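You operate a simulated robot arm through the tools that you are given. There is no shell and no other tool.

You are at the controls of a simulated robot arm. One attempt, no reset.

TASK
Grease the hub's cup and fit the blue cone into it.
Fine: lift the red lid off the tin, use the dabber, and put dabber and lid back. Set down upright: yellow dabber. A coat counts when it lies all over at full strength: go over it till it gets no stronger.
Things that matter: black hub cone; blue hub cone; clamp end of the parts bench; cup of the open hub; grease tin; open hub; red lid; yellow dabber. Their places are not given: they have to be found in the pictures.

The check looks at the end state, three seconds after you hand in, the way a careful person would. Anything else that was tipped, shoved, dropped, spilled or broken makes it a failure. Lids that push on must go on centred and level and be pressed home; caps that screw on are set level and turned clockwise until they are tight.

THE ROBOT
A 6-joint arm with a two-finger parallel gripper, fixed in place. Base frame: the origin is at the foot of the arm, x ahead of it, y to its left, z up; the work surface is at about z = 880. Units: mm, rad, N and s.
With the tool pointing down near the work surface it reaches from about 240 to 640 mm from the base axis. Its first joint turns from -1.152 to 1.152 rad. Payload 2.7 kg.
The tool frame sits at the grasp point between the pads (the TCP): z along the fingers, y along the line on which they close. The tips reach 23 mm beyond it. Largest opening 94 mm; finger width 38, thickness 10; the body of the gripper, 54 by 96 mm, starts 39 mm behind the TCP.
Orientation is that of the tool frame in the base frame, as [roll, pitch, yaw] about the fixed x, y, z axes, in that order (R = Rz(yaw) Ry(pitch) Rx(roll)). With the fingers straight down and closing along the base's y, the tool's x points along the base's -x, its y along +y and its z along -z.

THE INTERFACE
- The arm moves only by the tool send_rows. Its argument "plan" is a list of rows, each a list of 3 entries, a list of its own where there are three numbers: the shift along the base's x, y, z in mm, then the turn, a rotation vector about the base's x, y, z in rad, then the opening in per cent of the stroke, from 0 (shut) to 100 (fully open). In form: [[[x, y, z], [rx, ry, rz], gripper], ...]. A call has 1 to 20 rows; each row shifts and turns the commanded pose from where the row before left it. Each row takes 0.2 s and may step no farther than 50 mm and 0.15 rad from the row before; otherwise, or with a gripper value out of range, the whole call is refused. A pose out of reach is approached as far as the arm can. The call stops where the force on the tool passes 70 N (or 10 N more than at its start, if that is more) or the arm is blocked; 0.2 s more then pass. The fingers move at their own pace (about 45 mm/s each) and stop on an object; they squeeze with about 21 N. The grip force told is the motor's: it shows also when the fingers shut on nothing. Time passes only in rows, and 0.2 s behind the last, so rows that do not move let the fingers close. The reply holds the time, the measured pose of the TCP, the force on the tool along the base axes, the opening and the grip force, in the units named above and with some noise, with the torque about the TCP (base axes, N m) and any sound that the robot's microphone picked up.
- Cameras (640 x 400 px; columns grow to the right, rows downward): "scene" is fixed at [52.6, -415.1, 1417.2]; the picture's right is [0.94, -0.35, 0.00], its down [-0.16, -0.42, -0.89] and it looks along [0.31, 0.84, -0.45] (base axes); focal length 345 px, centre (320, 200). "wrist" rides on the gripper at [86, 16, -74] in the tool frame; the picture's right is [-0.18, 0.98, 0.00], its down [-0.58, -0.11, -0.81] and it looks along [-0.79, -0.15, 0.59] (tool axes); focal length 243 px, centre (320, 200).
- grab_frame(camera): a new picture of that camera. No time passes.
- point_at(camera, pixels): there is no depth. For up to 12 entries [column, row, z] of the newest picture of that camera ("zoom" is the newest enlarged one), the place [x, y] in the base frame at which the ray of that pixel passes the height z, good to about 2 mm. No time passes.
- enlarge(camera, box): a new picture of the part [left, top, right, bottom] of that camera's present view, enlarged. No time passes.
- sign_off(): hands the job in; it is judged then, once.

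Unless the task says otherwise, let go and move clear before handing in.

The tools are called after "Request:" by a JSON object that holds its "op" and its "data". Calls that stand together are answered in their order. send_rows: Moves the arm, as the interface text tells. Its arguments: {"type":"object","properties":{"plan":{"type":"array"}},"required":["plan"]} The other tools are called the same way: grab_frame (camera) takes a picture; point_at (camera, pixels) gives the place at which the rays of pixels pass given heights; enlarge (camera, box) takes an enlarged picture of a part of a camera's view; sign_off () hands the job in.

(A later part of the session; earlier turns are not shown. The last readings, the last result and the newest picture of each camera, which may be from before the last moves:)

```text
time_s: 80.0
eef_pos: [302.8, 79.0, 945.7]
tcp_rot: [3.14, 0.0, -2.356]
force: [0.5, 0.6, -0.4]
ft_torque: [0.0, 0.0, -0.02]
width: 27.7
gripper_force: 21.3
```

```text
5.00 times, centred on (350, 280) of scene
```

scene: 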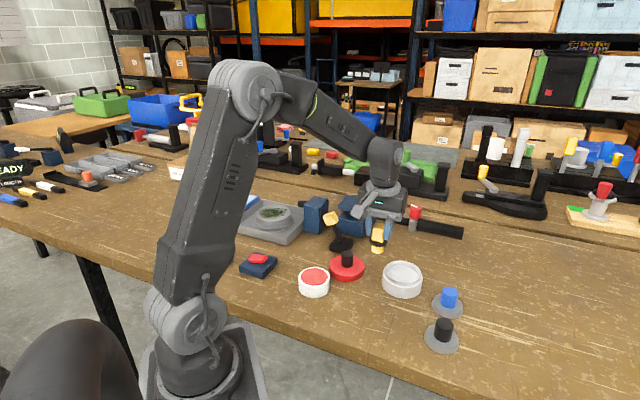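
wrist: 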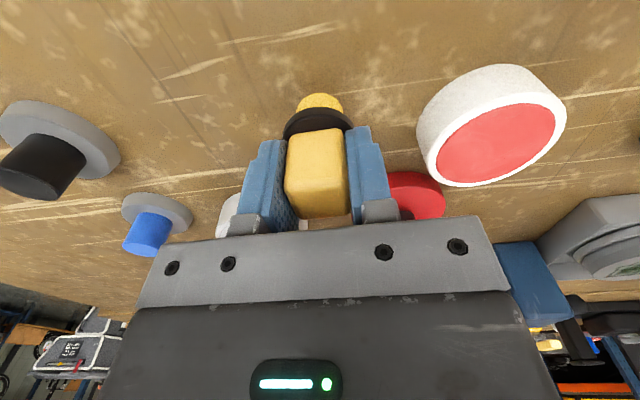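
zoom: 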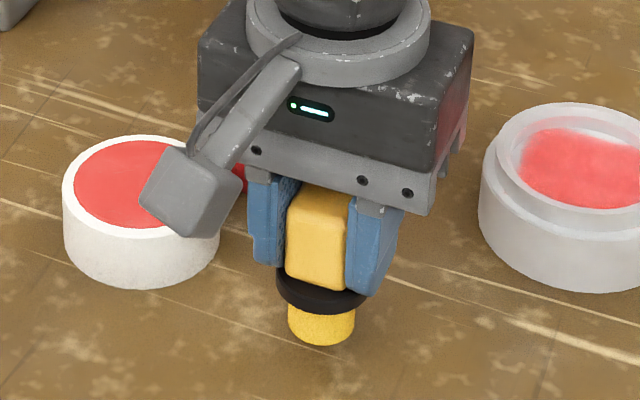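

Upright and a centimetre or so above the bench. Lower in small steps to contact.

Request:
{"op": "send_rows", "data": {"plan": [[[0, 0, -4], [0, 0, 0], 10], [[0, 0, -3], [0, 0, 0], 10], [[0, 0, -1.5], [0, 0, 0], 10]]}}

Request:
{"op": "send_rows", "data": {"plan": [[[0, 0, -1.2], [0, 0, 0], 10]]}}

Request:
{"op": "send_rows", "data": {"plan": [[[0, 0, -1.2], [0, 0, 0], 10]]}}

Request:
{"op": "send_rows", "data": {"plan": [[[0, 0, -1.2], [0, 0, 0], 10]]}}

```text
time_s: 80.8
eef_pos: [304.0, 77.4, 938.1]
tcp_rot: [-3.14, 0.0, -2.357]
force: [-0.1, 0.0, -0.8]
ft_torque: [0.01, 0.01, 0.01]
width: 27.7
gripper_force: 20.6
```

```text
time_s: 81.2
eef_pos: [304.0, 77.5, 937.4]
tcp_rot: [-3.141, 0.0, -2.357]
force: [-0.4, 0.1, -0.9]
ft_torque: [0.02, 0.04, 0.02]
width: 27.8
gripper_force: 20.5
```

```text
time_s: 81.6
eef_pos: [304.2, 78.9, 936.5]
tcp_rot: [-3.141, 0.0, -2.358]
force: [0.7, 1.1, -0.7]
ft_torque: [-0.03, -0.04, -0.04]
width: 27.8
gripper_force: 21.0
```

```text
time_s: 82.0
eef_pos: [304.2, 78.2, 934.9]
tcp_rot: [3.14, -0.001, -2.354]
force: [-0.7, 0.3, -0.6]
ft_torque: [0.01, 0.0, 0.03]
width: 27.5
gripper_force: 21.6
```

Request:
{"op": "send_rows", "data": {"plan": [[[0, 0, -1.2], [0, 0, 0], 10]]}}

Request:
{"op": "send_rows", "data": {"plan": [[[0, 0, -1], [0, 0, 0], 10]]}}

```text
time_s: 82.4
eef_pos: [303.1, 79.4, 934.8]
tcp_rot: [-3.141, 0.0, -2.356]
force: [0.2, -0.4, -1.1]
ft_torque: [-0.01, 0.01, 0.01]
width: 28.0
gripper_force: 20.7
```

```text
time_s: 82.8
eef_pos: [304.1, 79.2, 932.2]
tcp_rot: [-3.141, -0.001, -2.357]
force: [-0.6, 0.3, 2.2]
ft_torque: [-0.01, 0.0, -0.01]
width: 27.7
gripper_force: 21.2
```

It touches now (+2.2 N). Press a hair to seat flat, then release and rise straight up.

Request:
{"op": "send_rows", "data": {"plan": [[[0, 0, -0.4], [0, 0, 0], 10], [[0, 0, 0], [0, 0, 0], 30], [[0, 0, 0], [0, 0, 0], 55], [[0, 0, 0], [0, 0, 0], 70], [[0, 0, 0], [0, 0, 0], 70], [[0, 0, 10], [0, 0, 0], 70], [[0, 0, 20], [0, 0, 0], 70], [[0, 0, 30], [0, 0, 0], 70], [[0, 0, 20], [0, 0, 0], 70], [[0, 0, 0], [0, 0, 0], 70]]}}

Request:
{"op": "grab_frame", "data": {"camera": "wrist"}}

Request:
{"op": "grab_frame", "data": {"camera": "scene"}}

Request:
{"op": "enlarge", "data": {"camera": "scene", "box": [300, 250, 400, 320]}}

```text
time_s: 85.0
eef_pos: [304.6, 80.7, 1012.0]
tcp_rot: [3.14, 0.001, -2.355]
force: [0.4, -0.8, -1.3]
ft_torque: [0.03, 0.0, -0.04]
width: 65.8
gripper_force: 0.0
```

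```text
taken
```

wrist: 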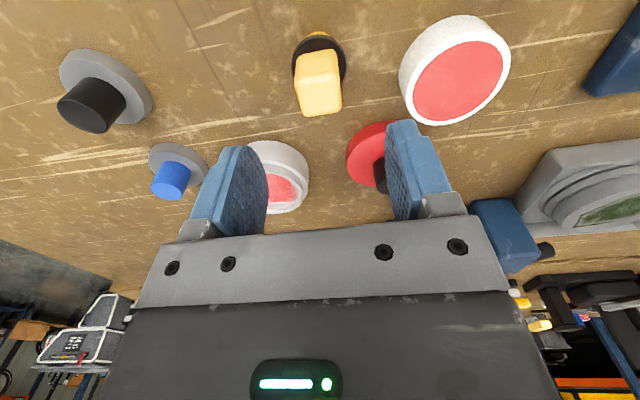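

```text
taken
```

scene: 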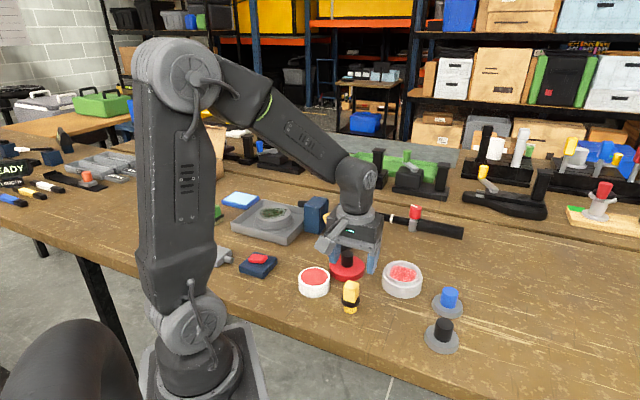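

```text
5.71 times, centred on (350, 285) of scene
```

zoom: 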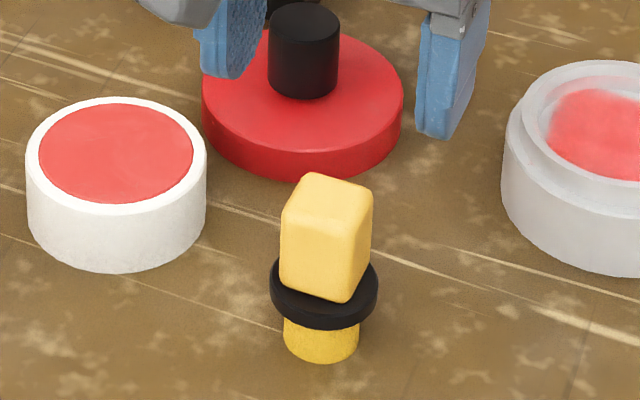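

The dabber stands upright at its old spot. Next the lid: rotate back −0.785 rad and return exactly above the lid's release position.

Request:
{"op": "send_rows", "data": {"plan": [[[7.5, 20, 0], [0, 0, -0.131], 70], [[7.5, 20, 0], [0, 0, -0.131], 70], [[7.5, 20, 0], [0, 0, -0.131], 70], [[7.5, 20, 0], [0, 0, -0.131], 70], [[7.5, 20, 0], [0, 0, -0.131], 70], [[8, 20.2, 0], [0, 0, -0.13], 70], [[0, 0, 0], [0, 0, 0], 70]]}}

Request:
{"op": "enlarge", "data": {"camera": "wrist", "box": [240, 0, 400, 140]}}

Request:
{"op": "grab_frame", "data": {"camera": "scene"}}

```text
time_s: 86.6
eef_pos: [348.8, 201.1, 1011.4]
tcp_rot: [3.141, 0.002, 3.139]
force: [0.2, 0.6, -0.9]
ft_torque: [-0.01, 0.0, 0.02]
width: 65.9
gripper_force: 0.0
```

```text
2.86 times, centred on (320, 70) of wrist
```

zoom: 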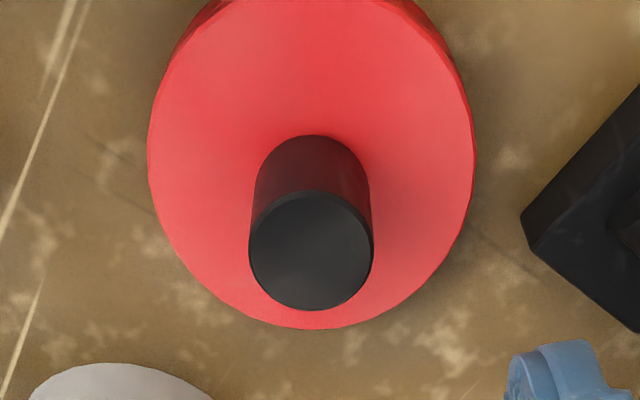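

```text
taken
```

scene: 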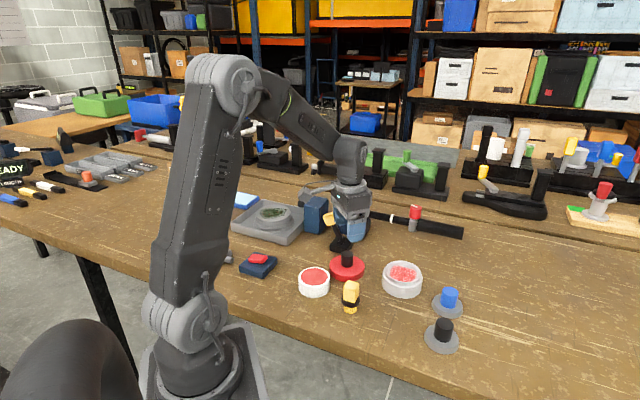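

The knob (top ≈(317,87)) is within 2 mm of the jaw axis; the jaws will centre it. Descend to z≈928 and grip.

Request:
{"op": "send_rows", "data": {"plan": [[[0, -1, -25], [0, 0, 0], 70], [[0, -0.5, -25], [0, 0, 0], 70], [[0, 0, -20], [0, 0, 0], 70], [[0, 0, -10], [0, 0, 0], 70], [[0, 0, -3], [0, 0, 0], 70], [[0, 0, 0], [0, 0, 0], 70], [[0, 0, 0], [0, 0, 0], 30], [[0, 0, 0], [0, 0, 0], 10], [[0, 0, 0], [0, 0, 0], 10], [[0, 0, 0], [0, 0, 0], 10]]}}

Request:
{"op": "enlarge", "data": {"camera": "scene", "box": [300, 220, 400, 290]}}

Request:
{"op": "grab_frame", "data": {"camera": "wrist"}}

```text
time_s: 88.8
eef_pos: [348.4, 197.9, 928.6]
tcp_rot: [3.142, 0.0, 3.141]
force: [0.3, 0.5, 0.3]
ft_torque: [0.0, -0.03, 0.02]
width: 27.9
gripper_force: 20.9
```

```text
5.71 times, centred on (350, 255) of scene
```

zoom: 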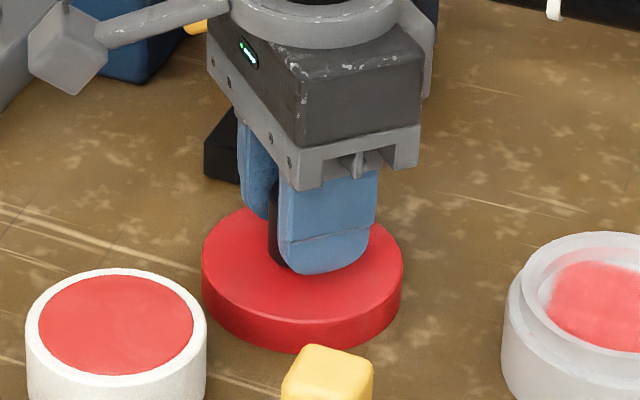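

```text
taken
```

wrist: 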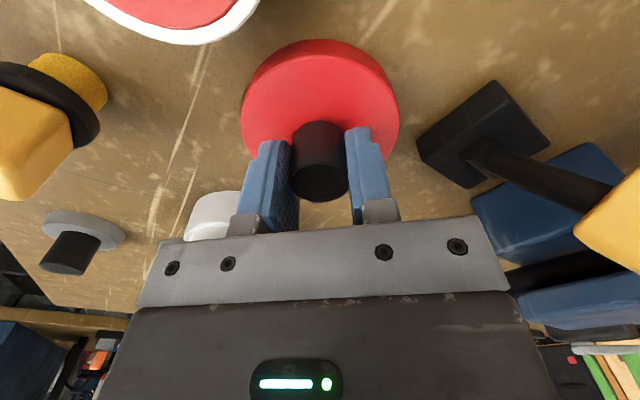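

Gripped at 27.9 mm. Lift, carry back by exactly (−95,−28.5), and hover over the tin for checking.

Request:
{"op": "send_rows", "data": {"plan": [[[0, 0, 5], [0, 0, 0], 10], [[0, 0, 25], [0, 0, 0], 10], [[0, 0, 30], [0, 0, 0], 10], [[-20, -6, 0], [0, 0, 0], 10], [[-20, -6, 0], [0, 0, 0], 10], [[-20, -6, 0], [0, 0, 0], 10], [[-20, -6, 0], [0, 0, 0], 10], [[-15, -4.5, 0], [0, 0, 0], 10], [[0, 0, 0], [0, 0, 0], 10], [[0, 0, -15], [0, 0, 0], 10], [[0, 0, 0], [0, 0, 0], 10]]}}

Request:
{"op": "enlarge", "data": {"camera": "scene", "box": [265, 220, 365, 310]}}

Request:
{"op": "grab_frame", "data": {"camera": "wrist"}}

```text
time_s: 91.2
eef_pos: [253.0, 169.5, 973.8]
tcp_rot: [-3.141, 0.002, 3.141]
force: [0.3, -0.4, -0.2]
ft_torque: [0.01, -0.01, 0.04]
width: 27.6
gripper_force: 21.4
```

```text
4.44 times, centred on (315, 265) of scene
```

zoom: 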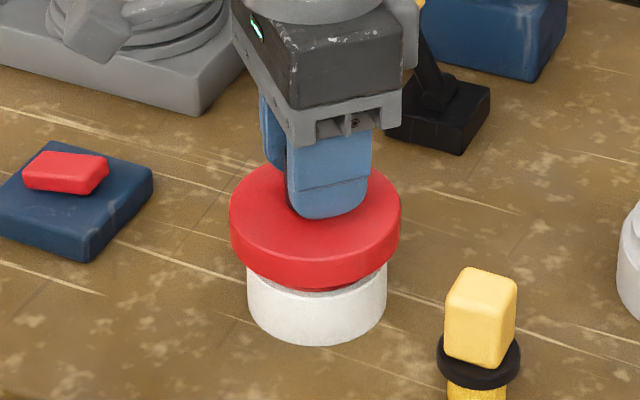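

```text
taken
```

wrist: 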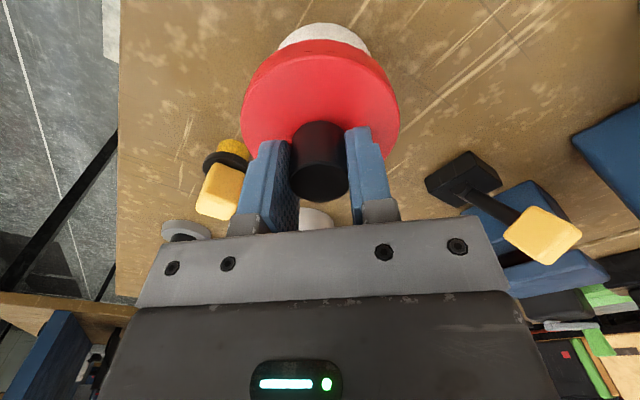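

Request:
{"op": "enlarge", "data": {"camera": "wrist", "box": [230, 10, 410, 130]}}

```text
3.33 times, centred on (320, 70) of wrist
```

zoom: 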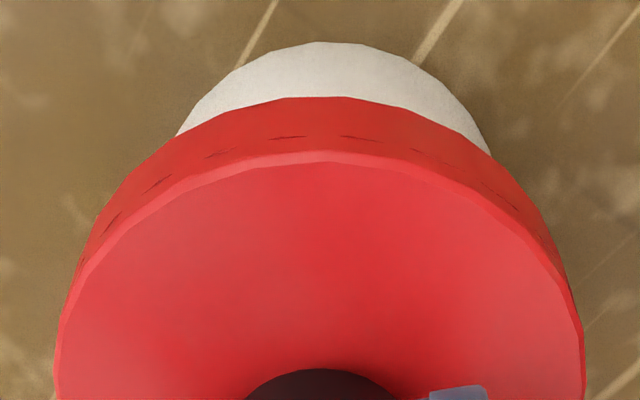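

The tin's arc appears ~1.5 mm to the right (+y) of the lid axis in the wrist view. Check with a tight scene zoom.

Request:
{"op": "enlarge", "data": {"camera": "scene", "box": [290, 255, 340, 300]}}

Request:
{"op": "send_rows", "data": {"plan": [[[0, 0, 0], [0, 0, 0], 10]]}}

Request:
{"op": "send_rows", "data": {"plan": [[[0, 0, 0], [0, 0, 0], 10]]}}

Request:
{"op": "send_rows", "data": {"plan": [[[0, 0, 0], [0, 0, 0], 10]]}}

```text
8.89 times, centred on (315, 278) of scene
```

zoom: 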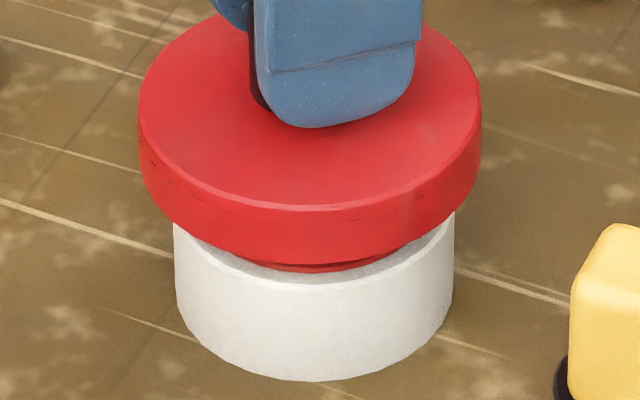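

```text
time_s: 91.6
eef_pos: [253.5, 168.5, 973.6]
tcp_rot: [3.141, -0.001, -3.141]
force: [-0.4, 0.2, -0.6]
ft_torque: [0.02, 0.0, 0.03]
width: 27.8
gripper_force: 21.1
```

```text
time_s: 92.0
eef_pos: [252.2, 168.8, 973.1]
tcp_rot: [-3.141, 0.0, 3.141]
force: [-0.7, -0.5, 0.1]
ft_torque: [-0.01, 0.01, 0.02]
width: 28.0
gripper_force: 20.6
```

```text
time_s: 92.4
eef_pos: [253.9, 167.6, 973.9]
tcp_rot: [3.14, -0.001, 3.14]
force: [0.3, -0.5, -0.1]
ft_torque: [-0.01, 0.02, -0.01]
width: 28.1
gripper_force: 21.2
```

Averaged readings are about (253.1,168.6) versus (254.5,170.3) at pickup; both views agree with a shift of about (+1,+1.6). Apply it and recheck.

Request:
{"op": "send_rows", "data": {"plan": [[[1.1, 1.6, 0], [0, 0, 0], 10], [[0, 0, 0], [0, 0, 0], 10]]}}

Request:
{"op": "enlarge", "data": {"camera": "scene", "box": [290, 255, 340, 300]}}

Request:
{"op": "enlarge", "data": {"camera": "wrist", "box": [230, 10, 410, 130]}}

```text
time_s: 93.0
eef_pos: [254.4, 169.6, 971.7]
tcp_rot: [3.141, 0.0, -3.141]
force: [-0.4, -0.1, -0.5]
ft_torque: [-0.02, 0.02, 0.0]
width: 27.6
gripper_force: 20.8
```

```text
8.89 times, centred on (315, 278) of scene
```

zoom: 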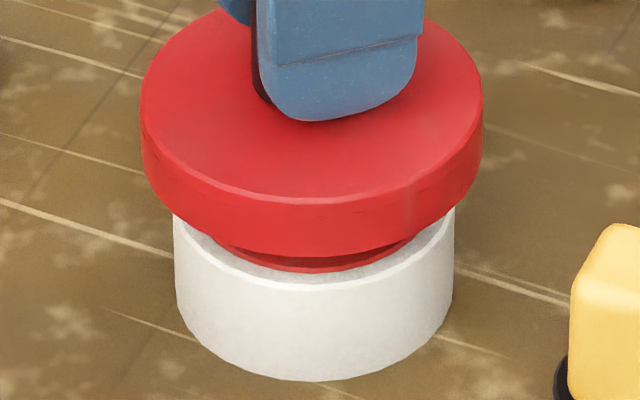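

```text
3.33 times, centred on (320, 70) of wrist
```

zoom: 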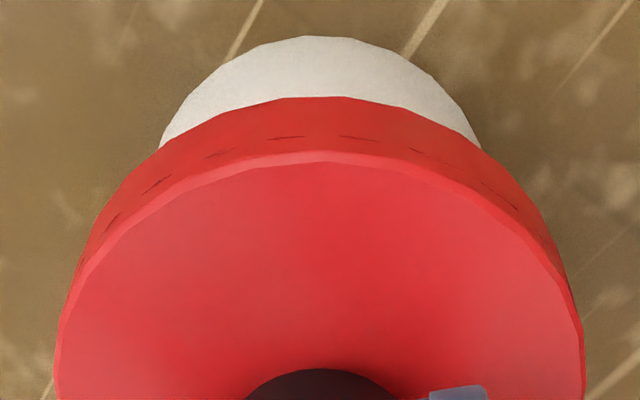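

Now centred within ~0.5 mm in both views. Lower the lid onto the tin.

Request:
{"op": "send_rows", "data": {"plan": [[[0.4, 0, -8], [0, 0, 0], 10], [[0, 0, -6], [0, 0, 0], 10], [[0, 0, -3], [0, 0, 0], 10]]}}

Request:
{"op": "send_rows", "data": {"plan": [[[0, 0, -3], [0, 0, 0], 10]]}}

Request:
{"op": "send_rows", "data": {"plan": [[[0, 0, -2], [0, 0, 0], 10]]}}

Request:
{"op": "send_rows", "data": {"plan": [[[0, 0, -2], [0, 0, 0], 10]]}}

Request:
{"op": "enlarge", "data": {"camera": "scene", "box": [290, 255, 340, 300]}}

```text
time_s: 93.8
eef_pos: [255.7, 170.4, 956.9]
tcp_rot: [-3.14, 0.001, -3.141]
force: [0.1, 0.5, -0.4]
ft_torque: [-0.02, 0.03, 0.01]
width: 28.1
gripper_force: 21.0
```

```text
time_s: 94.2
eef_pos: [254.3, 170.0, 954.0]
tcp_rot: [3.141, -0.001, -3.141]
force: [0.1, 0.8, 0.2]
ft_torque: [0.0, -0.03, -0.01]
width: 27.7
gripper_force: 20.4
```

```text
time_s: 94.6
eef_pos: [255.0, 169.6, 951.0]
tcp_rot: [3.141, 0.0, 3.14]
force: [0.9, -0.4, -0.5]
ft_torque: [0.01, 0.04, 0.0]
width: 27.8
gripper_force: 21.4
```

```text
time_s: 95.0
eef_pos: [255.4, 169.8, 949.9]
tcp_rot: [-3.141, -0.001, -3.142]
force: [0.3, 0.7, -0.8]
ft_torque: [-0.03, 0.02, 0.02]
width: 27.9
gripper_force: 21.3
```

```text
8.89 times, centred on (315, 278) of scene
```

zoom: 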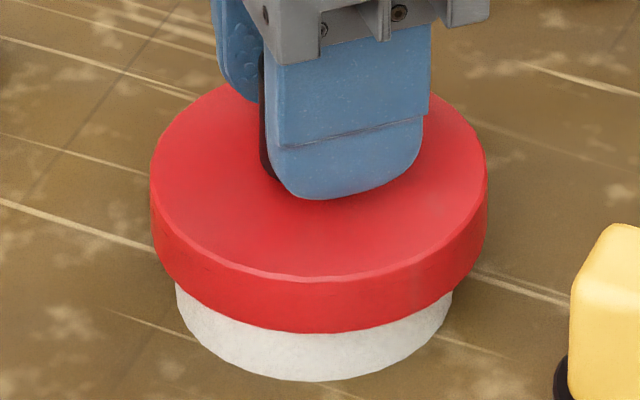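

Still free, but the lid now looks ~1 mm right of the tin (319 vs 314 in the zoom). Shift −1 mm in x and continue.

Request:
{"op": "send_rows", "data": {"plan": [[[-1, 0, 0], [0, 0, 0], 10], [[0, 0, -1.5], [0, 0, 0], 10]]}}

Request:
{"op": "send_rows", "data": {"plan": [[[0, 0, -1.5], [0, 0, 0], 10]]}}

Request:
{"op": "enlarge", "data": {"camera": "scene", "box": [290, 255, 340, 300]}}

Request:
{"op": "enlarge", "data": {"camera": "wrist", "box": [230, 10, 410, 130]}}

```text
time_s: 95.6
eef_pos: [254.8, 169.0, 947.1]
tcp_rot: [3.141, 0.0, -3.142]
force: [-0.4, -0.3, 0.6]
ft_torque: [-0.03, 0.01, 0.01]
width: 27.9
gripper_force: 21.3
```

```text
time_s: 96.0
eef_pos: [255.3, 170.8, 946.3]
tcp_rot: [-3.141, 0.001, 3.141]
force: [-0.7, -1.6, 4.5]
ft_torque: [-0.05, 0.06, 0.03]
width: 27.8
gripper_force: 21.2
```

```text
8.89 times, centred on (315, 278) of scene
```

zoom: 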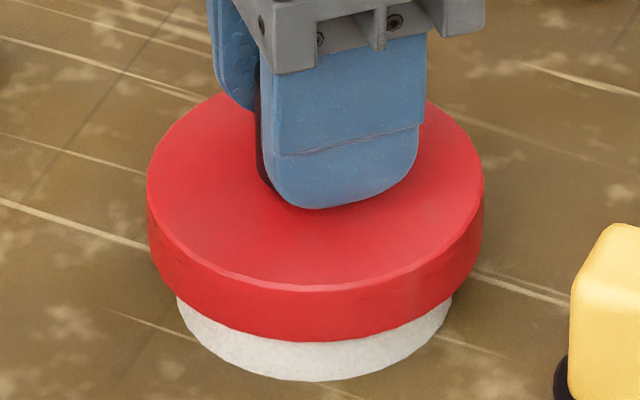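

```text
3.33 times, centred on (320, 70) of wrist
```

zoom: 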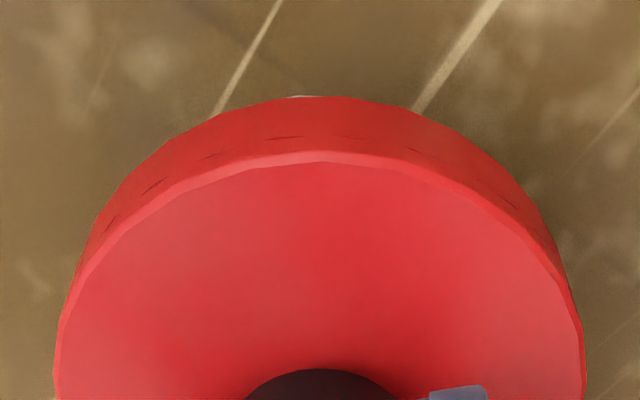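

Contact at 946.3 with the lid centred (315.5 vs 314). Press a little further while gripped.

Request:
{"op": "send_rows", "data": {"plan": [[[0, 0, -1], [0, 0, 0], 10]]}}

Request:
{"op": "send_rows", "data": {"plan": [[[0, 0, -1], [0, 0, 0], 10]]}}

Request:
{"op": "send_rows", "data": {"plan": [[[0, 0, -1], [0, 0, 0], 10]]}}

```text
time_s: 96.4
eef_pos: [254.4, 171.0, 945.5]
tcp_rot: [3.139, 0.002, 3.14]
force: [-2.3, -1.7, 16.8]
ft_torque: [-0.09, 0.13, -0.07]
width: 28.2
gripper_force: 21.1
```

```text
time_s: 96.8
eef_pos: [255.3, 170.8, 944.3]
tcp_rot: [3.14, 0.003, -3.141]
force: [3.4, -4.3, 16.2]
ft_torque: [-0.11, -0.05, -0.05]
width: 28.1
gripper_force: 21.1
```

```text
time_s: 97.2
eef_pos: [254.4, 171.5, 944.3]
tcp_rot: [3.141, 0.001, -3.141]
force: [4.1, -3.1, 17.0]
ft_torque: [-0.05, -0.05, -0.02]
width: 28.1
gripper_force: 21.1
```

The grip now slips at ~17 N, so release, rise, close the fingers and press the knob from above.

Request:
{"op": "send_rows", "data": {"plan": [[[0, 0, 1.5], [0, 0, 0], 10], [[0, 0, 0], [0, 0, 0], 60], [[0, 0, 0], [0, 0, 0], 60], [[0, 0, 0], [0, 0, 0], 60], [[0, 0, 15], [0, 0, 0], 60], [[0, 0, 25], [0, 0, 0], 60], [[0, 0, 10], [0, 0, 0], 60], [[0, 0, 0], [0, 0, 0], 0], [[0, 0, 0], [0, 0, 0], 0], [[0, 0, 0], [0, 0, 0], 0], [[0, 0, 0], [0, 0, 0], 0]]}}

Request:
{"op": "enlarge", "data": {"camera": "scene", "box": [280, 240, 350, 305]}}

Request:
{"op": "grab_frame", "data": {"camera": "wrist"}}

```text
time_s: 99.6
eef_pos: [254.8, 170.3, 995.5]
tcp_rot: [3.142, 0.0, 3.141]
force: [-0.7, 0.0, 0.2]
ft_torque: [0.02, -0.02, -0.01]
width: 0.0
gripper_force: 20.9
```

```text
6.15 times, centred on (315, 272) of scene
```

zoom: 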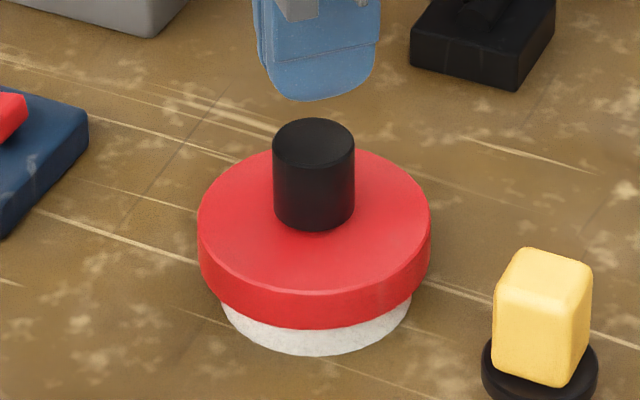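

```text
taken
```

wrist: 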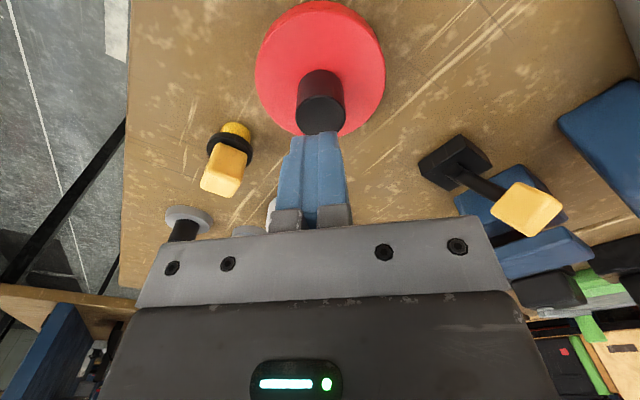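

Lid sits level; fingers are closed over the knob. Press down on it.

Request:
{"op": "send_rows", "data": {"plan": [[[0, 0, -12], [0, 0, 0], 0], [[0, 0, -8], [0, 0, 0], 0], [[0, 0, -3], [0, 0, 0], 0]]}}

Request:
{"op": "send_rows", "data": {"plan": [[[0, 0, -2], [0, 0, 0], 0]]}}

Request:
{"op": "send_rows", "data": {"plan": [[[0, 0, -2], [0, 0, 0], 0]]}}

Request:
{"op": "send_rows", "data": {"plan": [[[0, 0, -1.5], [0, 0, 0], 0]]}}

```text
time_s: 100.4
eef_pos: [255.3, 170.7, 971.9]
tcp_rot: [-3.14, -0.002, -3.141]
force: [-0.2, -0.8, -0.4]
ft_torque: [-0.01, -0.01, 0.0]
width: 0.1
gripper_force: 21.0
```

```text
time_s: 100.8
eef_pos: [255.3, 171.8, 970.4]
tcp_rot: [3.139, 0.002, -3.14]
force: [-5.6, -4.8, 22.6]
ft_torque: [-0.14, 0.2, 0.0]
width: 0.0
gripper_force: 21.0
```

```text
time_s: 101.2
eef_pos: [255.9, 170.7, 970.1]
tcp_rot: [3.138, 0.006, -3.14]
force: [-9.4, -11.0, 59.4]
ft_torque: [-0.26, 0.6, 0.0]
width: 0.0
gripper_force: 21.0
```

```text
time_s: 101.5
eef_pos: [257.6, 171.8, 971.6]
tcp_rot: [3.135, 0.007, -3.141]
force: [-4.0, -3.6, 16.1]
ft_torque: [-0.1, 0.3, 0.02]
width: 0.1
gripper_force: 21.0
stopped in row 1: the force on the tool passed its limit at 76 N (the readings are from after the stop); the commanded pose is now the measured one
```

Hit 76 N on the knob. Back off and compare with the original closed look.

Request:
{"op": "send_rows", "data": {"plan": [[[0, 0, 10], [0, 0, 0], 0], [[0, 0, 15], [0, 0, 0], 0], [[0, 0, 0], [0, 0, 0], 0]]}}

Request:
{"op": "enlarge", "data": {"camera": "scene", "box": [220, 240, 380, 340]}}

Request:
{"op": "enlarge", "data": {"camera": "scene", "box": [290, 255, 340, 300]}}

```text
time_s: 102.3
eef_pos: [256.1, 171.4, 995.4]
tcp_rot: [3.14, 0.007, -3.14]
force: [0.0, -1.0, 0.2]
ft_torque: [0.01, 0.0, -0.01]
width: 0.1
gripper_force: 21.4
```

```text
4.00 times, centred on (300, 290) of scene
```

zoom: 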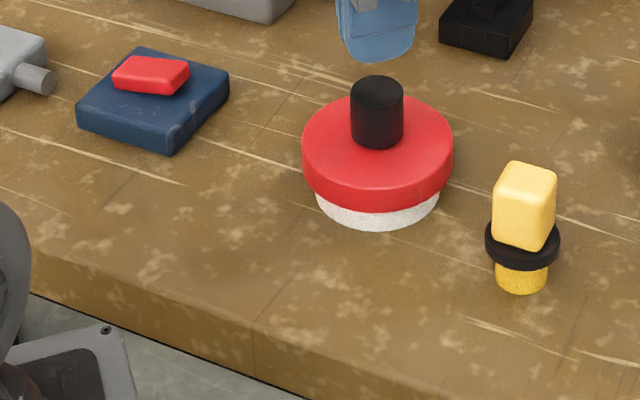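

```text
8.89 times, centred on (315, 278) of scene
```

zoom: 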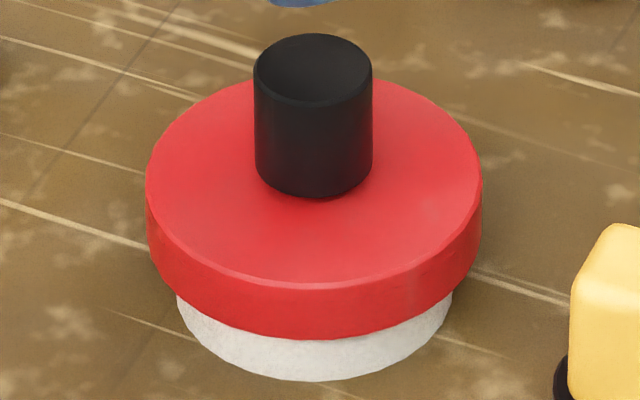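

Request:
{"op": "enlarge", "data": {"camera": "scene", "box": [285, 250, 375, 320]}}

```text
5.71 times, centred on (330, 285) of scene
```

zoom: 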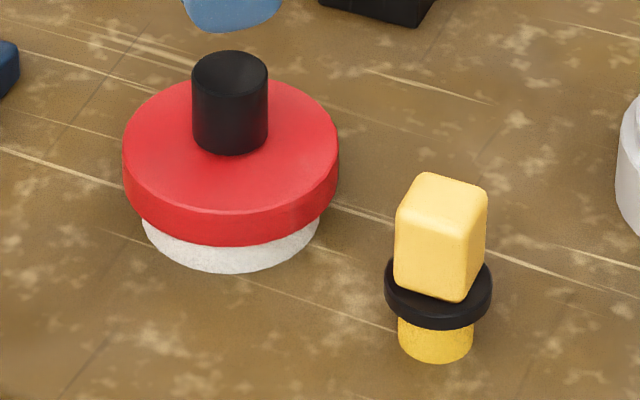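

Position is right, but compared with the first picture the lid is still ~1.4 mm proud (edge row 245 vs 249). I'll re-centre on the knob, straighten the tool, and press harder in stages.

Request:
{"op": "send_rows", "data": {"plan": [[[-1.2, -1.2, 0], [0, 0.007, 0], 0], [[0, 0, -12], [0, 0, 0], 0], [[0, 0, -8], [0, 0, 0], 0], [[0, 0, -3], [0, 0, 0], 0]]}}

Request:
{"op": "send_rows", "data": {"plan": [[[0, 0, -1.5], [0, 0, 0], 0]]}}

Request:
{"op": "send_rows", "data": {"plan": [[[0, 0, -1], [0, 0, 0], 0]]}}

Request:
{"op": "send_rows", "data": {"plan": [[[0, 0, -1], [0, 0, 0], 0]]}}

```text
time_s: 103.3
eef_pos: [254.8, 171.1, 969.5]
tcp_rot: [3.138, 0.0, -3.14]
force: [0.1, 0.7, 0.5]
ft_torque: [0.03, 0.02, -0.01]
width: 0.0
gripper_force: 21.0
```

```text
time_s: 103.7
eef_pos: [254.9, 170.4, 971.6]
tcp_rot: [3.136, 0.002, -3.141]
force: [0.7, -3.8, 13.6]
ft_torque: [-0.06, 0.06, -0.02]
width: 0.0
gripper_force: 20.4
```

```text
time_s: 104.1
eef_pos: [255.6, 170.8, 970.1]
tcp_rot: [3.136, 0.003, -3.14]
force: [-5.2, -6.3, 33.4]
ft_torque: [-0.2, 0.21, 0.0]
width: 0.0
gripper_force: 21.3
```

```text
time_s: 104.5
eef_pos: [255.2, 170.1, 969.3]
tcp_rot: [3.134, 0.004, -3.139]
force: [-10.5, -11.8, 57.0]
ft_torque: [-0.29, 0.5, 0.03]
width: 0.0
gripper_force: 21.4
```

Request:
{"op": "send_rows", "data": {"plan": [[[0, 0, -0.5], [0, 0, 0], 0]]}}

Request:
{"op": "send_rows", "data": {"plan": [[[0, 0, -0.4], [0, 0, 0], 0]]}}

Request:
{"op": "send_rows", "data": {"plan": [[[0, 0, -0.4], [0, 0, 0], 0]]}}

```text
time_s: 104.9
eef_pos: [255.9, 170.2, 970.3]
tcp_rot: [3.135, 0.003, -3.141]
force: [-7.4, -9.6, 54.4]
ft_torque: [-0.25, 0.43, 0.08]
width: 0.0
gripper_force: 21.3
```

```text
time_s: 105.3
eef_pos: [255.5, 170.4, 970.2]
tcp_rot: [3.134, 0.003, -3.14]
force: [-9.6, -10.3, 62.0]
ft_torque: [-0.23, 0.59, 0.04]
width: 0.0
gripper_force: 20.9
```

```text
time_s: 105.7
eef_pos: [255.3, 171.6, 970.0]
tcp_rot: [3.133, 0.007, -3.141]
force: [-11.7, -11.4, 67.4]
ft_torque: [-0.27, 0.66, 0.08]
width: 0.0
gripper_force: 20.8
```

Force dipped once (57→54 N) as if the lid moved. Look at it.

Request:
{"op": "enlarge", "data": {"camera": "scene", "box": [285, 250, 375, 320]}}

Request:
{"op": "enlarge", "data": {"camera": "scene", "box": [290, 255, 340, 300]}}

```text
5.71 times, centred on (330, 285) of scene
```

zoom: 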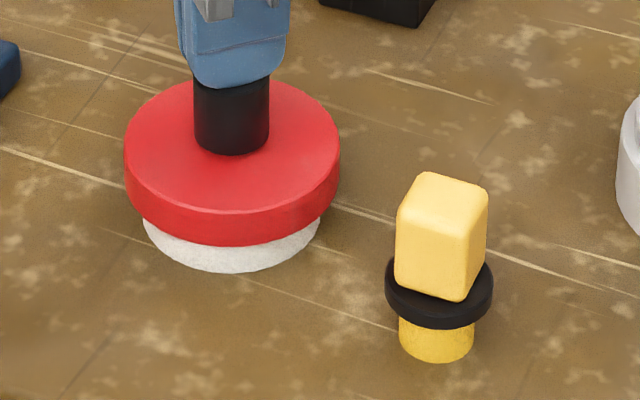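

```text
8.89 times, centred on (315, 278) of scene
```

zoom: 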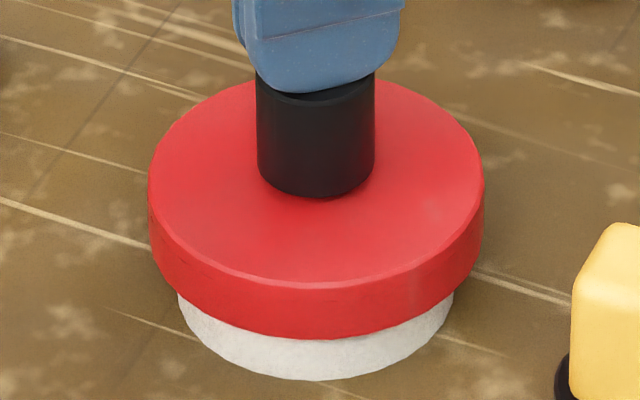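

Lid still proud, and I have side loads of about −10/−11 N, which could jam it. Offset the command sideways to cancel them while keeping pressure.

Request:
{"op": "send_rows", "data": {"plan": [[[-0.6, -0.6, 0], [0, 0, 0], 0]]}}

Request:
{"op": "send_rows", "data": {"plan": [[[-0.4, -0.4, 0], [0, 0, 0], 0]]}}

Request:
{"op": "send_rows", "data": {"plan": [[[0, 0, -0.3], [0, 0, 0], 0]]}}

```text
time_s: 106.1
eef_pos: [254.4, 170.4, 969.6]
tcp_rot: [3.131, 0.007, -3.139]
force: [-8.2, -7.5, 63.2]
ft_torque: [-0.22, 0.61, 0.06]
width: 0.0
gripper_force: 20.8
```

```text
time_s: 106.5
eef_pos: [256.3, 170.5, 969.6]
tcp_rot: [3.132, 0.009, -3.141]
force: [-2.0, -7.6, 58.2]
ft_torque: [-0.19, 0.43, 0.06]
width: 0.1
gripper_force: 21.1
```

```text
time_s: 106.9
eef_pos: [255.1, 171.2, 969.3]
tcp_rot: [3.129, 0.008, -3.14]
force: [-3.2, -6.7, 63.6]
ft_torque: [-0.22, 0.43, 0.11]
width: 0.0
gripper_force: 21.0
```

Request:
{"op": "send_rows", "data": {"plan": [[[0, -0.3, -0.4], [0, 0, 0], 0], [[0, 0, 0], [0, 0, 0], 0], [[0, 0, 0], [0, 0, 0], 0], [[0, 0, 0], [0, 0, 0], 0], [[0, 0, 0], [0, 0, 0], 0]]}}

Request:
{"op": "enlarge", "data": {"camera": "scene", "box": [285, 250, 375, 320]}}

```text
time_s: 108.1
eef_pos: [256.2, 170.8, 971.1]
tcp_rot: [3.13, 0.009, -3.139]
force: [-5.8, -3.4, 64.6]
ft_torque: [-0.14, 0.61, 0.04]
width: 0.1
gripper_force: 20.4
```

```text
5.71 times, centred on (330, 285) of scene
```

zoom: 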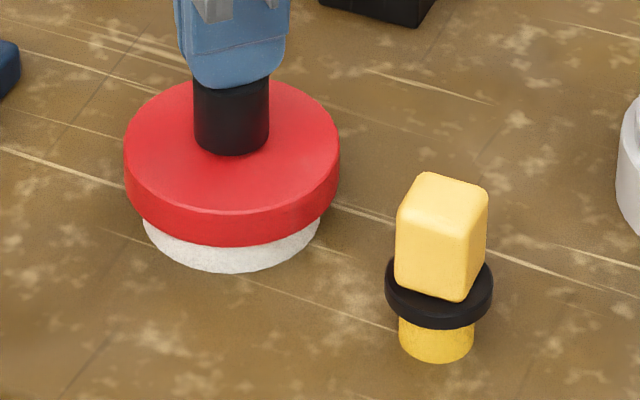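

No more movement. To decide whether the lid is truly proud or just shifted, I'll rise to the same hover pose as before pickup and compare the wrist picture.

Request:
{"op": "send_rows", "data": {"plan": [[[0, 0, 5], [0, 0, 0], 0], [[0, 0, 15], [0, 0, 0], 50], [[0, 0, 18], [0, 0, 0], 70], [[0, 0, 0], [0, 0, 0], 70], [[0, 0, 0], [0, 0, 0], 70]]}}

Request:
{"op": "send_rows", "data": {"plan": [[[0, 0, 0], [0, 0, 0], 70]]}}

Request:
{"op": "send_rows", "data": {"plan": [[[0, 0, 0], [0, 0, 0], 70]]}}

Request:
{"op": "enlarge", "data": {"camera": "wrist", "box": [240, 0, 400, 140]}}

Request:
{"op": "enlarge", "data": {"camera": "scene", "box": [285, 250, 375, 320]}}

```text
time_s: 109.3
eef_pos: [253.1, 167.9, 1004.7]
tcp_rot: [3.139, -0.001, -3.14]
force: [0.0, -0.2, 0.2]
ft_torque: [0.0, 0.02, 0.0]
width: 65.8
gripper_force: 0.0
```

```text
time_s: 109.7
eef_pos: [254.3, 168.9, 1004.9]
tcp_rot: [3.138, -0.001, -3.141]
force: [0.7, 0.5, 0.9]
ft_torque: [-0.02, 0.03, 0.01]
width: 66.0
gripper_force: 0.0
```

```text
time_s: 110.1
eef_pos: [253.0, 168.6, 1004.8]
tcp_rot: [3.138, 0.001, -3.14]
force: [0.5, 0.1, 0.3]
ft_torque: [-0.02, -0.01, -0.05]
width: 65.9
gripper_force: 0.0
```

```text
2.86 times, centred on (320, 70) of wrist
```

zoom: 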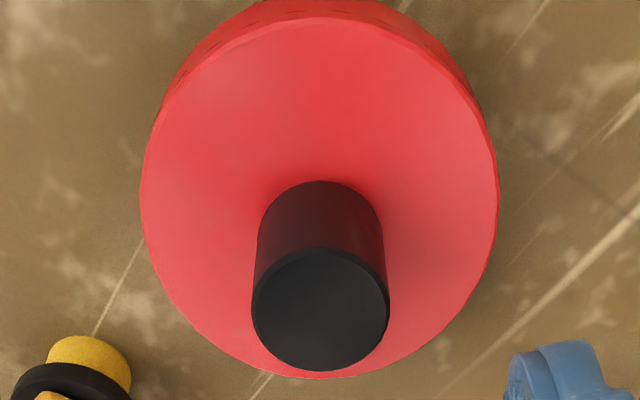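

```text
5.71 times, centred on (330, 285) of scene
```

zoom: 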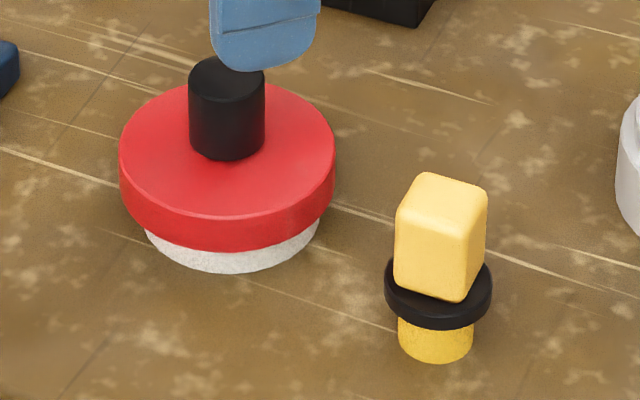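

The lid shifted slightly (toward −x/−y by ~2 mm) when I lifted off, so it's loose rather than home. Zoom tightly to see.

Request:
{"op": "enlarge", "data": {"camera": "scene", "box": [290, 255, 340, 300]}}

Request:
{"op": "grab_frame", "data": {"camera": "wrist"}}

Request:
{"op": "enlarge", "data": {"camera": "wrist", "box": [250, 0, 390, 50]}}

```text
8.89 times, centred on (315, 278) of scene
```

zoom: 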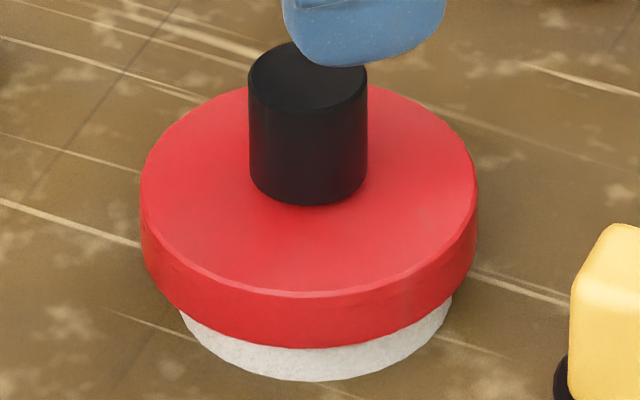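

```text
taken
```

wrist: 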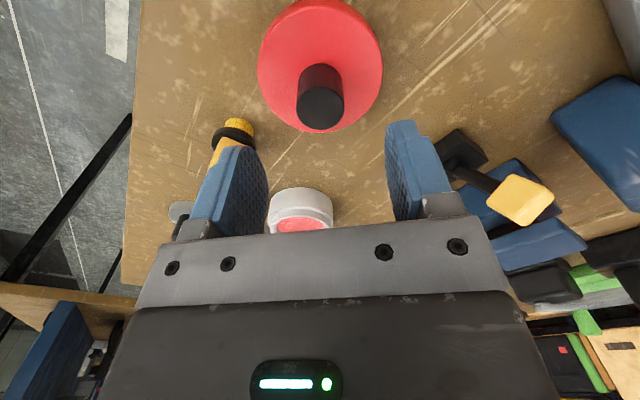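

```text
4.57 times, centred on (320, 25) of wrist
```

zoom: 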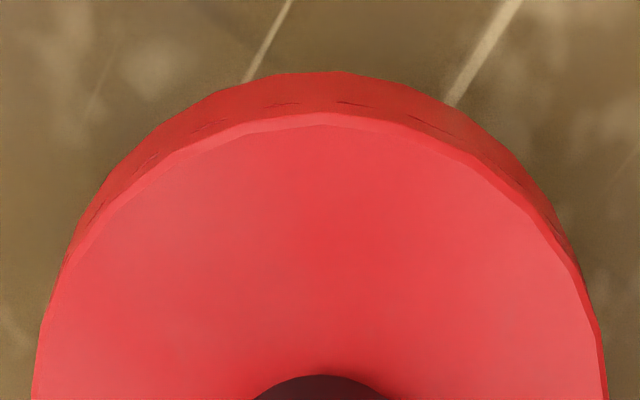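

The lid is now ~1.7 mm off to the scene-left of the tin. Regrip the knob, re-centre, and look again.

Request:
{"op": "send_rows", "data": {"plan": [[[0, 0, -20], [0, 0, 0], 70], [[0, 0, -20], [0, 0, 0], 70], [[0, 0, -14], [0, 0, 0], 70], [[0, 0, -5], [0, 0, 0], 70], [[0, 0, 0], [0, 0, 0], 70], [[0, 0, 0], [0, 0, 0], 30], [[0, 0, 0], [0, 0, 0], 10], [[0, 0, 0], [0, 0, 0], 10], [[0, 0, 0], [0, 0, 0], 10]]}}

Request:
{"op": "send_rows", "data": {"plan": [[[0.8, 0.5, 0], [0, 0, 0], 10]]}}

Request:
{"op": "send_rows", "data": {"plan": [[[0.8, 0.5, 0], [0, 0, 0], 10]]}}

Request:
{"op": "enlarge", "data": {"camera": "scene", "box": [290, 255, 340, 300]}}

```text
time_s: 112.1
eef_pos: [253.0, 168.5, 946.3]
tcp_rot: [3.137, 0.001, -3.142]
force: [0.9, 0.5, 0.7]
ft_torque: [0.02, -0.02, -0.02]
width: 28.1
gripper_force: 20.3
```

```text
time_s: 112.5
eef_pos: [254.6, 168.9, 944.0]
tcp_rot: [3.138, 0.0, -3.139]
force: [0.3, 0.3, 0.4]
ft_torque: [0.02, 0.0, 0.0]
width: 27.9
gripper_force: 20.7
```

```text
time_s: 112.9
eef_pos: [254.3, 169.6, 945.6]
tcp_rot: [3.138, -0.001, -3.14]
force: [-2.0, 1.1, 3.2]
ft_torque: [-0.1, 0.02, -0.07]
width: 27.8
gripper_force: 20.4
```

```text
8.89 times, centred on (315, 278) of scene
```

zoom: 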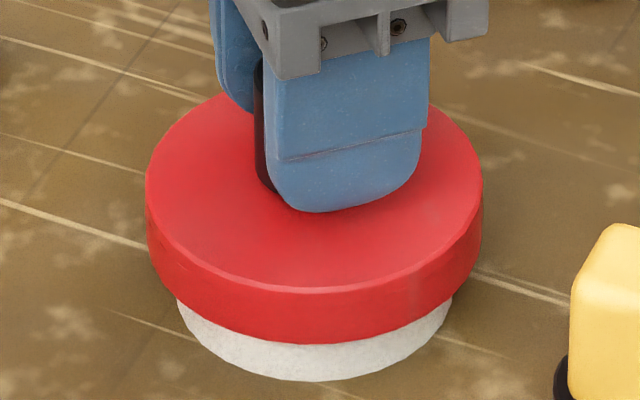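

Lid re-centred (146–483 vs tin). To find the true centre I'll probe sideways: raise 0.5 mm and nudge in ±x, ±y until a side force appears.

Request:
{"op": "send_rows", "data": {"plan": [[[0, 0, 0.5], [0, 0, 0], 10]]}}

Request:
{"op": "send_rows", "data": {"plan": [[[1, 0, 0], [0, 0, 0], 10]]}}

Request:
{"op": "send_rows", "data": {"plan": [[[1, 0, 0], [0, 0, 0], 10]]}}

Request:
{"op": "send_rows", "data": {"plan": [[[1, 0, 0], [0, 0, 0], 10]]}}

```text
time_s: 113.3
eef_pos: [254.9, 170.2, 946.1]
tcp_rot: [3.137, 0.0, -3.14]
force: [-0.3, 0.3, 0.6]
ft_torque: [-0.1, 0.01, 0.02]
width: 28.1
gripper_force: 21.1
```

```text
time_s: 113.7
eef_pos: [257.7, 171.0, 946.3]
tcp_rot: [3.137, -0.001, -3.139]
force: [0.0, 0.8, 2.2]
ft_torque: [-0.1, 0.06, -0.08]
width: 27.9
gripper_force: 21.1
```

```text
time_s: 114.1
eef_pos: [256.6, 171.4, 946.0]
tcp_rot: [3.138, -0.003, -3.14]
force: [-5.8, 1.2, 7.9]
ft_torque: [-0.07, 0.25, -0.01]
width: 27.8
gripper_force: 21.3
```

```text
time_s: 114.5
eef_pos: [257.6, 169.7, 945.9]
tcp_rot: [3.136, -0.003, -3.141]
force: [-14.6, 4.2, 9.7]
ft_torque: [0.04, 0.25, 0.0]
width: 27.8
gripper_force: 21.5
```

A stop shows at about +1.7 mm in x (lid is captured). Probe −x.

Request:
{"op": "send_rows", "data": {"plan": [[[-3, 0, 0], [0, 0, 0], 10]]}}

Request:
{"op": "send_rows", "data": {"plan": [[[-1.5, 0, 0], [0, 0, 0], 10]]}}

Request:
{"op": "send_rows", "data": {"plan": [[[-1, 0, 0], [0, 0, 0], 10]]}}

Request:
{"op": "send_rows", "data": {"plan": [[[-1, 0, 0], [0, 0, 0], 10]]}}

```text
time_s: 114.9
eef_pos: [256.6, 167.5, 946.1]
tcp_rot: [3.137, 0.001, -3.141]
force: [0.2, -0.3, -0.3]
ft_torque: [0.01, -0.01, -0.02]
width: 28.0
gripper_force: 21.5
```

```text
time_s: 115.3
eef_pos: [254.4, 170.1, 945.4]
tcp_rot: [3.139, -0.001, -3.139]
force: [2.8, -0.6, -1.2]
ft_torque: [-0.05, -0.1, -0.07]
width: 27.9
gripper_force: 20.5
```

```text
time_s: 115.7
eef_pos: [254.3, 169.9, 946.4]
tcp_rot: [3.136, 0.002, -3.14]
force: [11.9, -2.1, -3.1]
ft_torque: [-0.09, -0.41, -0.08]
width: 28.1
gripper_force: 20.5
```

```text
time_s: 116.1
eef_pos: [252.6, 170.1, 945.3]
tcp_rot: [3.137, 0.002, -3.14]
force: [14.5, 0.6, -1.8]
ft_torque: [-0.02, -0.47, -0.02]
width: 27.9
gripper_force: 20.6
```

Stops at about −1.2 and +1.4 mm: A is centred in x. Return and probe y.

Request:
{"op": "send_rows", "data": {"plan": [[[3.5, 0, 0], [0, 0, 0], 10]]}}

Request:
{"op": "send_rows", "data": {"plan": [[[0, 1.2, 0], [0, 0, 0], 10]]}}

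Request:
{"op": "send_rows", "data": {"plan": [[[0, 0.8, 0], [0, 0, 0], 10]]}}

Request:
{"op": "send_rows", "data": {"plan": [[[0, -3.2, 0], [0, 0, 0], 10]]}}

Request:
{"op": "send_rows", "data": {"plan": [[[0, -0.8, 0], [0, 0, 0], 10]]}}

```text
time_s: 116.5
eef_pos: [253.4, 169.8, 945.9]
tcp_rot: [3.14, -0.006, 3.141]
force: [-0.1, 0.2, 4.3]
ft_torque: [0.0, 0.16, -0.02]
width: 27.8
gripper_force: 20.9
```

```text
time_s: 116.9
eef_pos: [254.7, 171.2, 945.9]
tcp_rot: [3.138, -0.003, -3.139]
force: [-0.9, -0.6, 3.9]
ft_torque: [-0.07, 0.12, 0.02]
width: 28.0
gripper_force: 21.0
```

```text
time_s: 117.3
eef_pos: [255.5, 171.6, 945.7]
tcp_rot: [3.139, -0.003, -3.139]
force: [2.1, -10.0, 2.6]
ft_torque: [-0.33, 0.02, 0.05]
width: 27.9
gripper_force: 20.7
```

```text
time_s: 117.7
eef_pos: [257.2, 169.1, 945.8]
tcp_rot: [3.137, 0.0, -3.14]
force: [-0.5, 0.9, 2.6]
ft_torque: [0.03, 0.12, -0.03]
width: 27.9
gripper_force: 21.1
```

```text
time_s: 118.1
eef_pos: [255.5, 167.8, 944.9]
tcp_rot: [3.135, 0.0, -3.139]
force: [-0.4, 1.7, 2.1]
ft_torque: [0.07, 0.17, -0.02]
width: 27.7
gripper_force: 21.1
```

Request:
{"op": "send_rows", "data": {"plan": [[[0, -0.6, 0], [0, 0, 0], 10]]}}

Request:
{"op": "send_rows", "data": {"plan": [[[0, -0.6, 0], [0, 0, 0], 10]]}}

```text
time_s: 118.5
eef_pos: [256.2, 166.8, 946.1]
tcp_rot: [3.137, 0.002, -3.14]
force: [1.8, 6.5, 3.7]
ft_torque: [0.2, 0.09, -0.11]
width: 27.8
gripper_force: 21.2
```

```text
time_s: 118.9
eef_pos: [254.8, 166.7, 945.7]
tcp_rot: [3.135, 0.002, -3.141]
force: [-1.9, 14.6, 3.6]
ft_torque: [0.36, 0.21, -0.1]
width: 27.9
gripper_force: 20.8
```

Stops in y at about +1.1 and −2.1, so the true centre is about (0,−0.5) from A; the lid is captured with ~1.5 mm play. Move to the centre, release, then press on the lid's top with the open fingertips on both sides of the knob, which also tells the lid height.

Request:
{"op": "send_rows", "data": {"plan": [[[0, 2.7, 0], [0, 0, 0], 10], [[0, 0, -0.3], [0, 0, 0], 10]]}}

Request:
{"op": "send_rows", "data": {"plan": [[[0, 0, 0], [0, 0, 0], 40], [[0, 0, 0], [0, 0, 0], 55], [[0, 0, 0], [0, 0, 0], 55], [[0, 0, 0], [0, 0, 0], 55]]}}

Request:
{"op": "enlarge", "data": {"camera": "scene", "box": [290, 255, 340, 300]}}

Request:
{"op": "send_rows", "data": {"plan": [[[0, 0, -1], [0, 0, 0], 55]]}}

Request:
{"op": "send_rows", "data": {"plan": [[[0, 0, -1], [0, 0, 0], 55]]}}

Request:
{"op": "send_rows", "data": {"plan": [[[0, 0, -1], [0, 0, 0], 55]]}}

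```text
time_s: 119.5
eef_pos: [254.8, 168.5, 945.4]
tcp_rot: [3.14, -0.003, -3.141]
force: [-0.2, -2.9, 8.0]
ft_torque: [-0.14, 0.25, 0.09]
width: 27.8
gripper_force: 21.2
```

```text
time_s: 120.5
eef_pos: [254.7, 170.3, 944.8]
tcp_rot: [3.136, -0.001, -3.14]
force: [0.3, -0.4, -0.8]
ft_torque: [0.03, 0.01, 0.03]
width: 51.5
gripper_force: 0.0
```

```text
8.89 times, centred on (315, 278) of scene
```

zoom: 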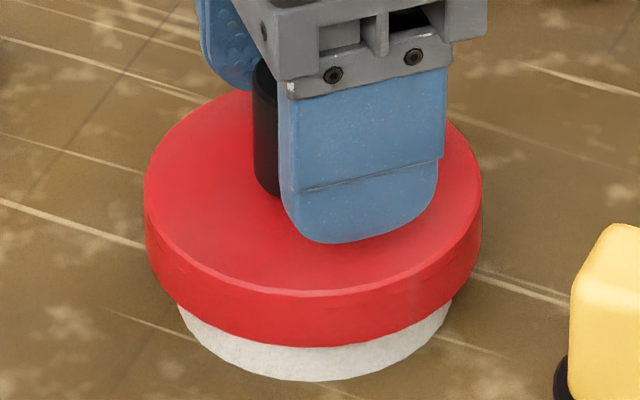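

```text
time_s: 120.9
eef_pos: [255.4, 171.0, 945.7]
tcp_rot: [3.139, -0.001, -3.14]
force: [-0.2, -0.4, 0.0]
ft_torque: [-0.04, 0.02, 0.0]
width: 51.7
gripper_force: 0.1
```

```text
time_s: 121.3
eef_pos: [256.8, 169.3, 943.1]
tcp_rot: [3.138, -0.001, 3.141]
force: [-0.8, -0.7, 0.0]
ft_torque: [-0.03, -0.02, 0.01]
width: 51.6
gripper_force: 0.0
```

```text
time_s: 121.7
eef_pos: [255.2, 168.9, 943.1]
tcp_rot: [3.138, 0.0, -3.139]
force: [0.1, -0.4, 0.3]
ft_torque: [0.02, 0.0, -0.02]
width: 51.8
gripper_force: 0.1
```

Request:
{"op": "send_rows", "data": {"plan": [[[0, 0, -1], [0, 0, 0], 55]]}}

Request:
{"op": "send_rows", "data": {"plan": [[[0, 0, -1], [0, 0, 0], 55]]}}

Request:
{"op": "send_rows", "data": {"plan": [[[0, 0, -1], [0, 0, 0], 55]]}}

```text
time_s: 122.1
eef_pos: [256.2, 169.1, 940.9]
tcp_rot: [3.137, 0.0, -3.14]
force: [0.2, -0.4, 0.2]
ft_torque: [0.0, 0.01, -0.01]
width: 51.8
gripper_force: 0.1
```

```text
time_s: 122.5
eef_pos: [256.6, 170.3, 939.4]
tcp_rot: [3.137, -0.003, -3.14]
force: [-1.0, 0.3, 0.3]
ft_torque: [-0.02, 0.03, -0.02]
width: 51.6
gripper_force: 0.0
```

```text
time_s: 122.9
eef_pos: [256.1, 170.0, 939.5]
tcp_rot: [3.138, -0.001, -3.14]
force: [0.3, -0.7, -0.1]
ft_torque: [0.0, -0.02, 0.03]
width: 51.7
gripper_force: 0.0
```

Request:
{"op": "send_rows", "data": {"plan": [[[0, 0, -1], [0, 0, 0], 55]]}}

Request:
{"op": "send_rows", "data": {"plan": [[[0, 0, -1], [0, 0, 0], 55]]}}

Request:
{"op": "send_rows", "data": {"plan": [[[0, 0, -1], [0, 0, 0], 55]]}}

Request:
{"op": "enlarge", "data": {"camera": "scene", "box": [290, 255, 340, 300]}}

```text
time_s: 123.3
eef_pos: [255.3, 170.3, 938.5]
tcp_rot: [3.14, -0.002, -3.139]
force: [0.1, -0.4, -0.2]
ft_torque: [0.03, 0.0, -0.03]
width: 51.7
gripper_force: 0.0
```

```text
time_s: 123.7
eef_pos: [254.7, 169.4, 938.7]
tcp_rot: [3.139, -0.001, -3.14]
force: [0.2, -0.9, 5.5]
ft_torque: [-0.15, -0.02, -0.02]
width: 52.2
gripper_force: 0.3
```

```text
time_s: 124.1
eef_pos: [256.2, 169.7, 937.1]
tcp_rot: [3.136, 0.005, -3.14]
force: [-2.3, -3.5, 19.4]
ft_torque: [-0.32, 0.04, 0.0]
width: 51.9
gripper_force: 0.4
```

```text
8.89 times, centred on (315, 278) of scene
```

zoom: 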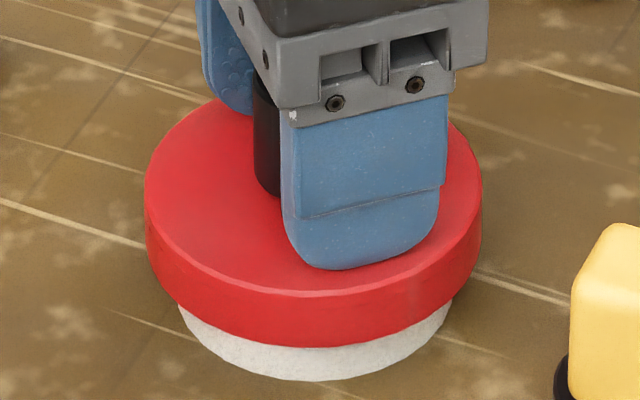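

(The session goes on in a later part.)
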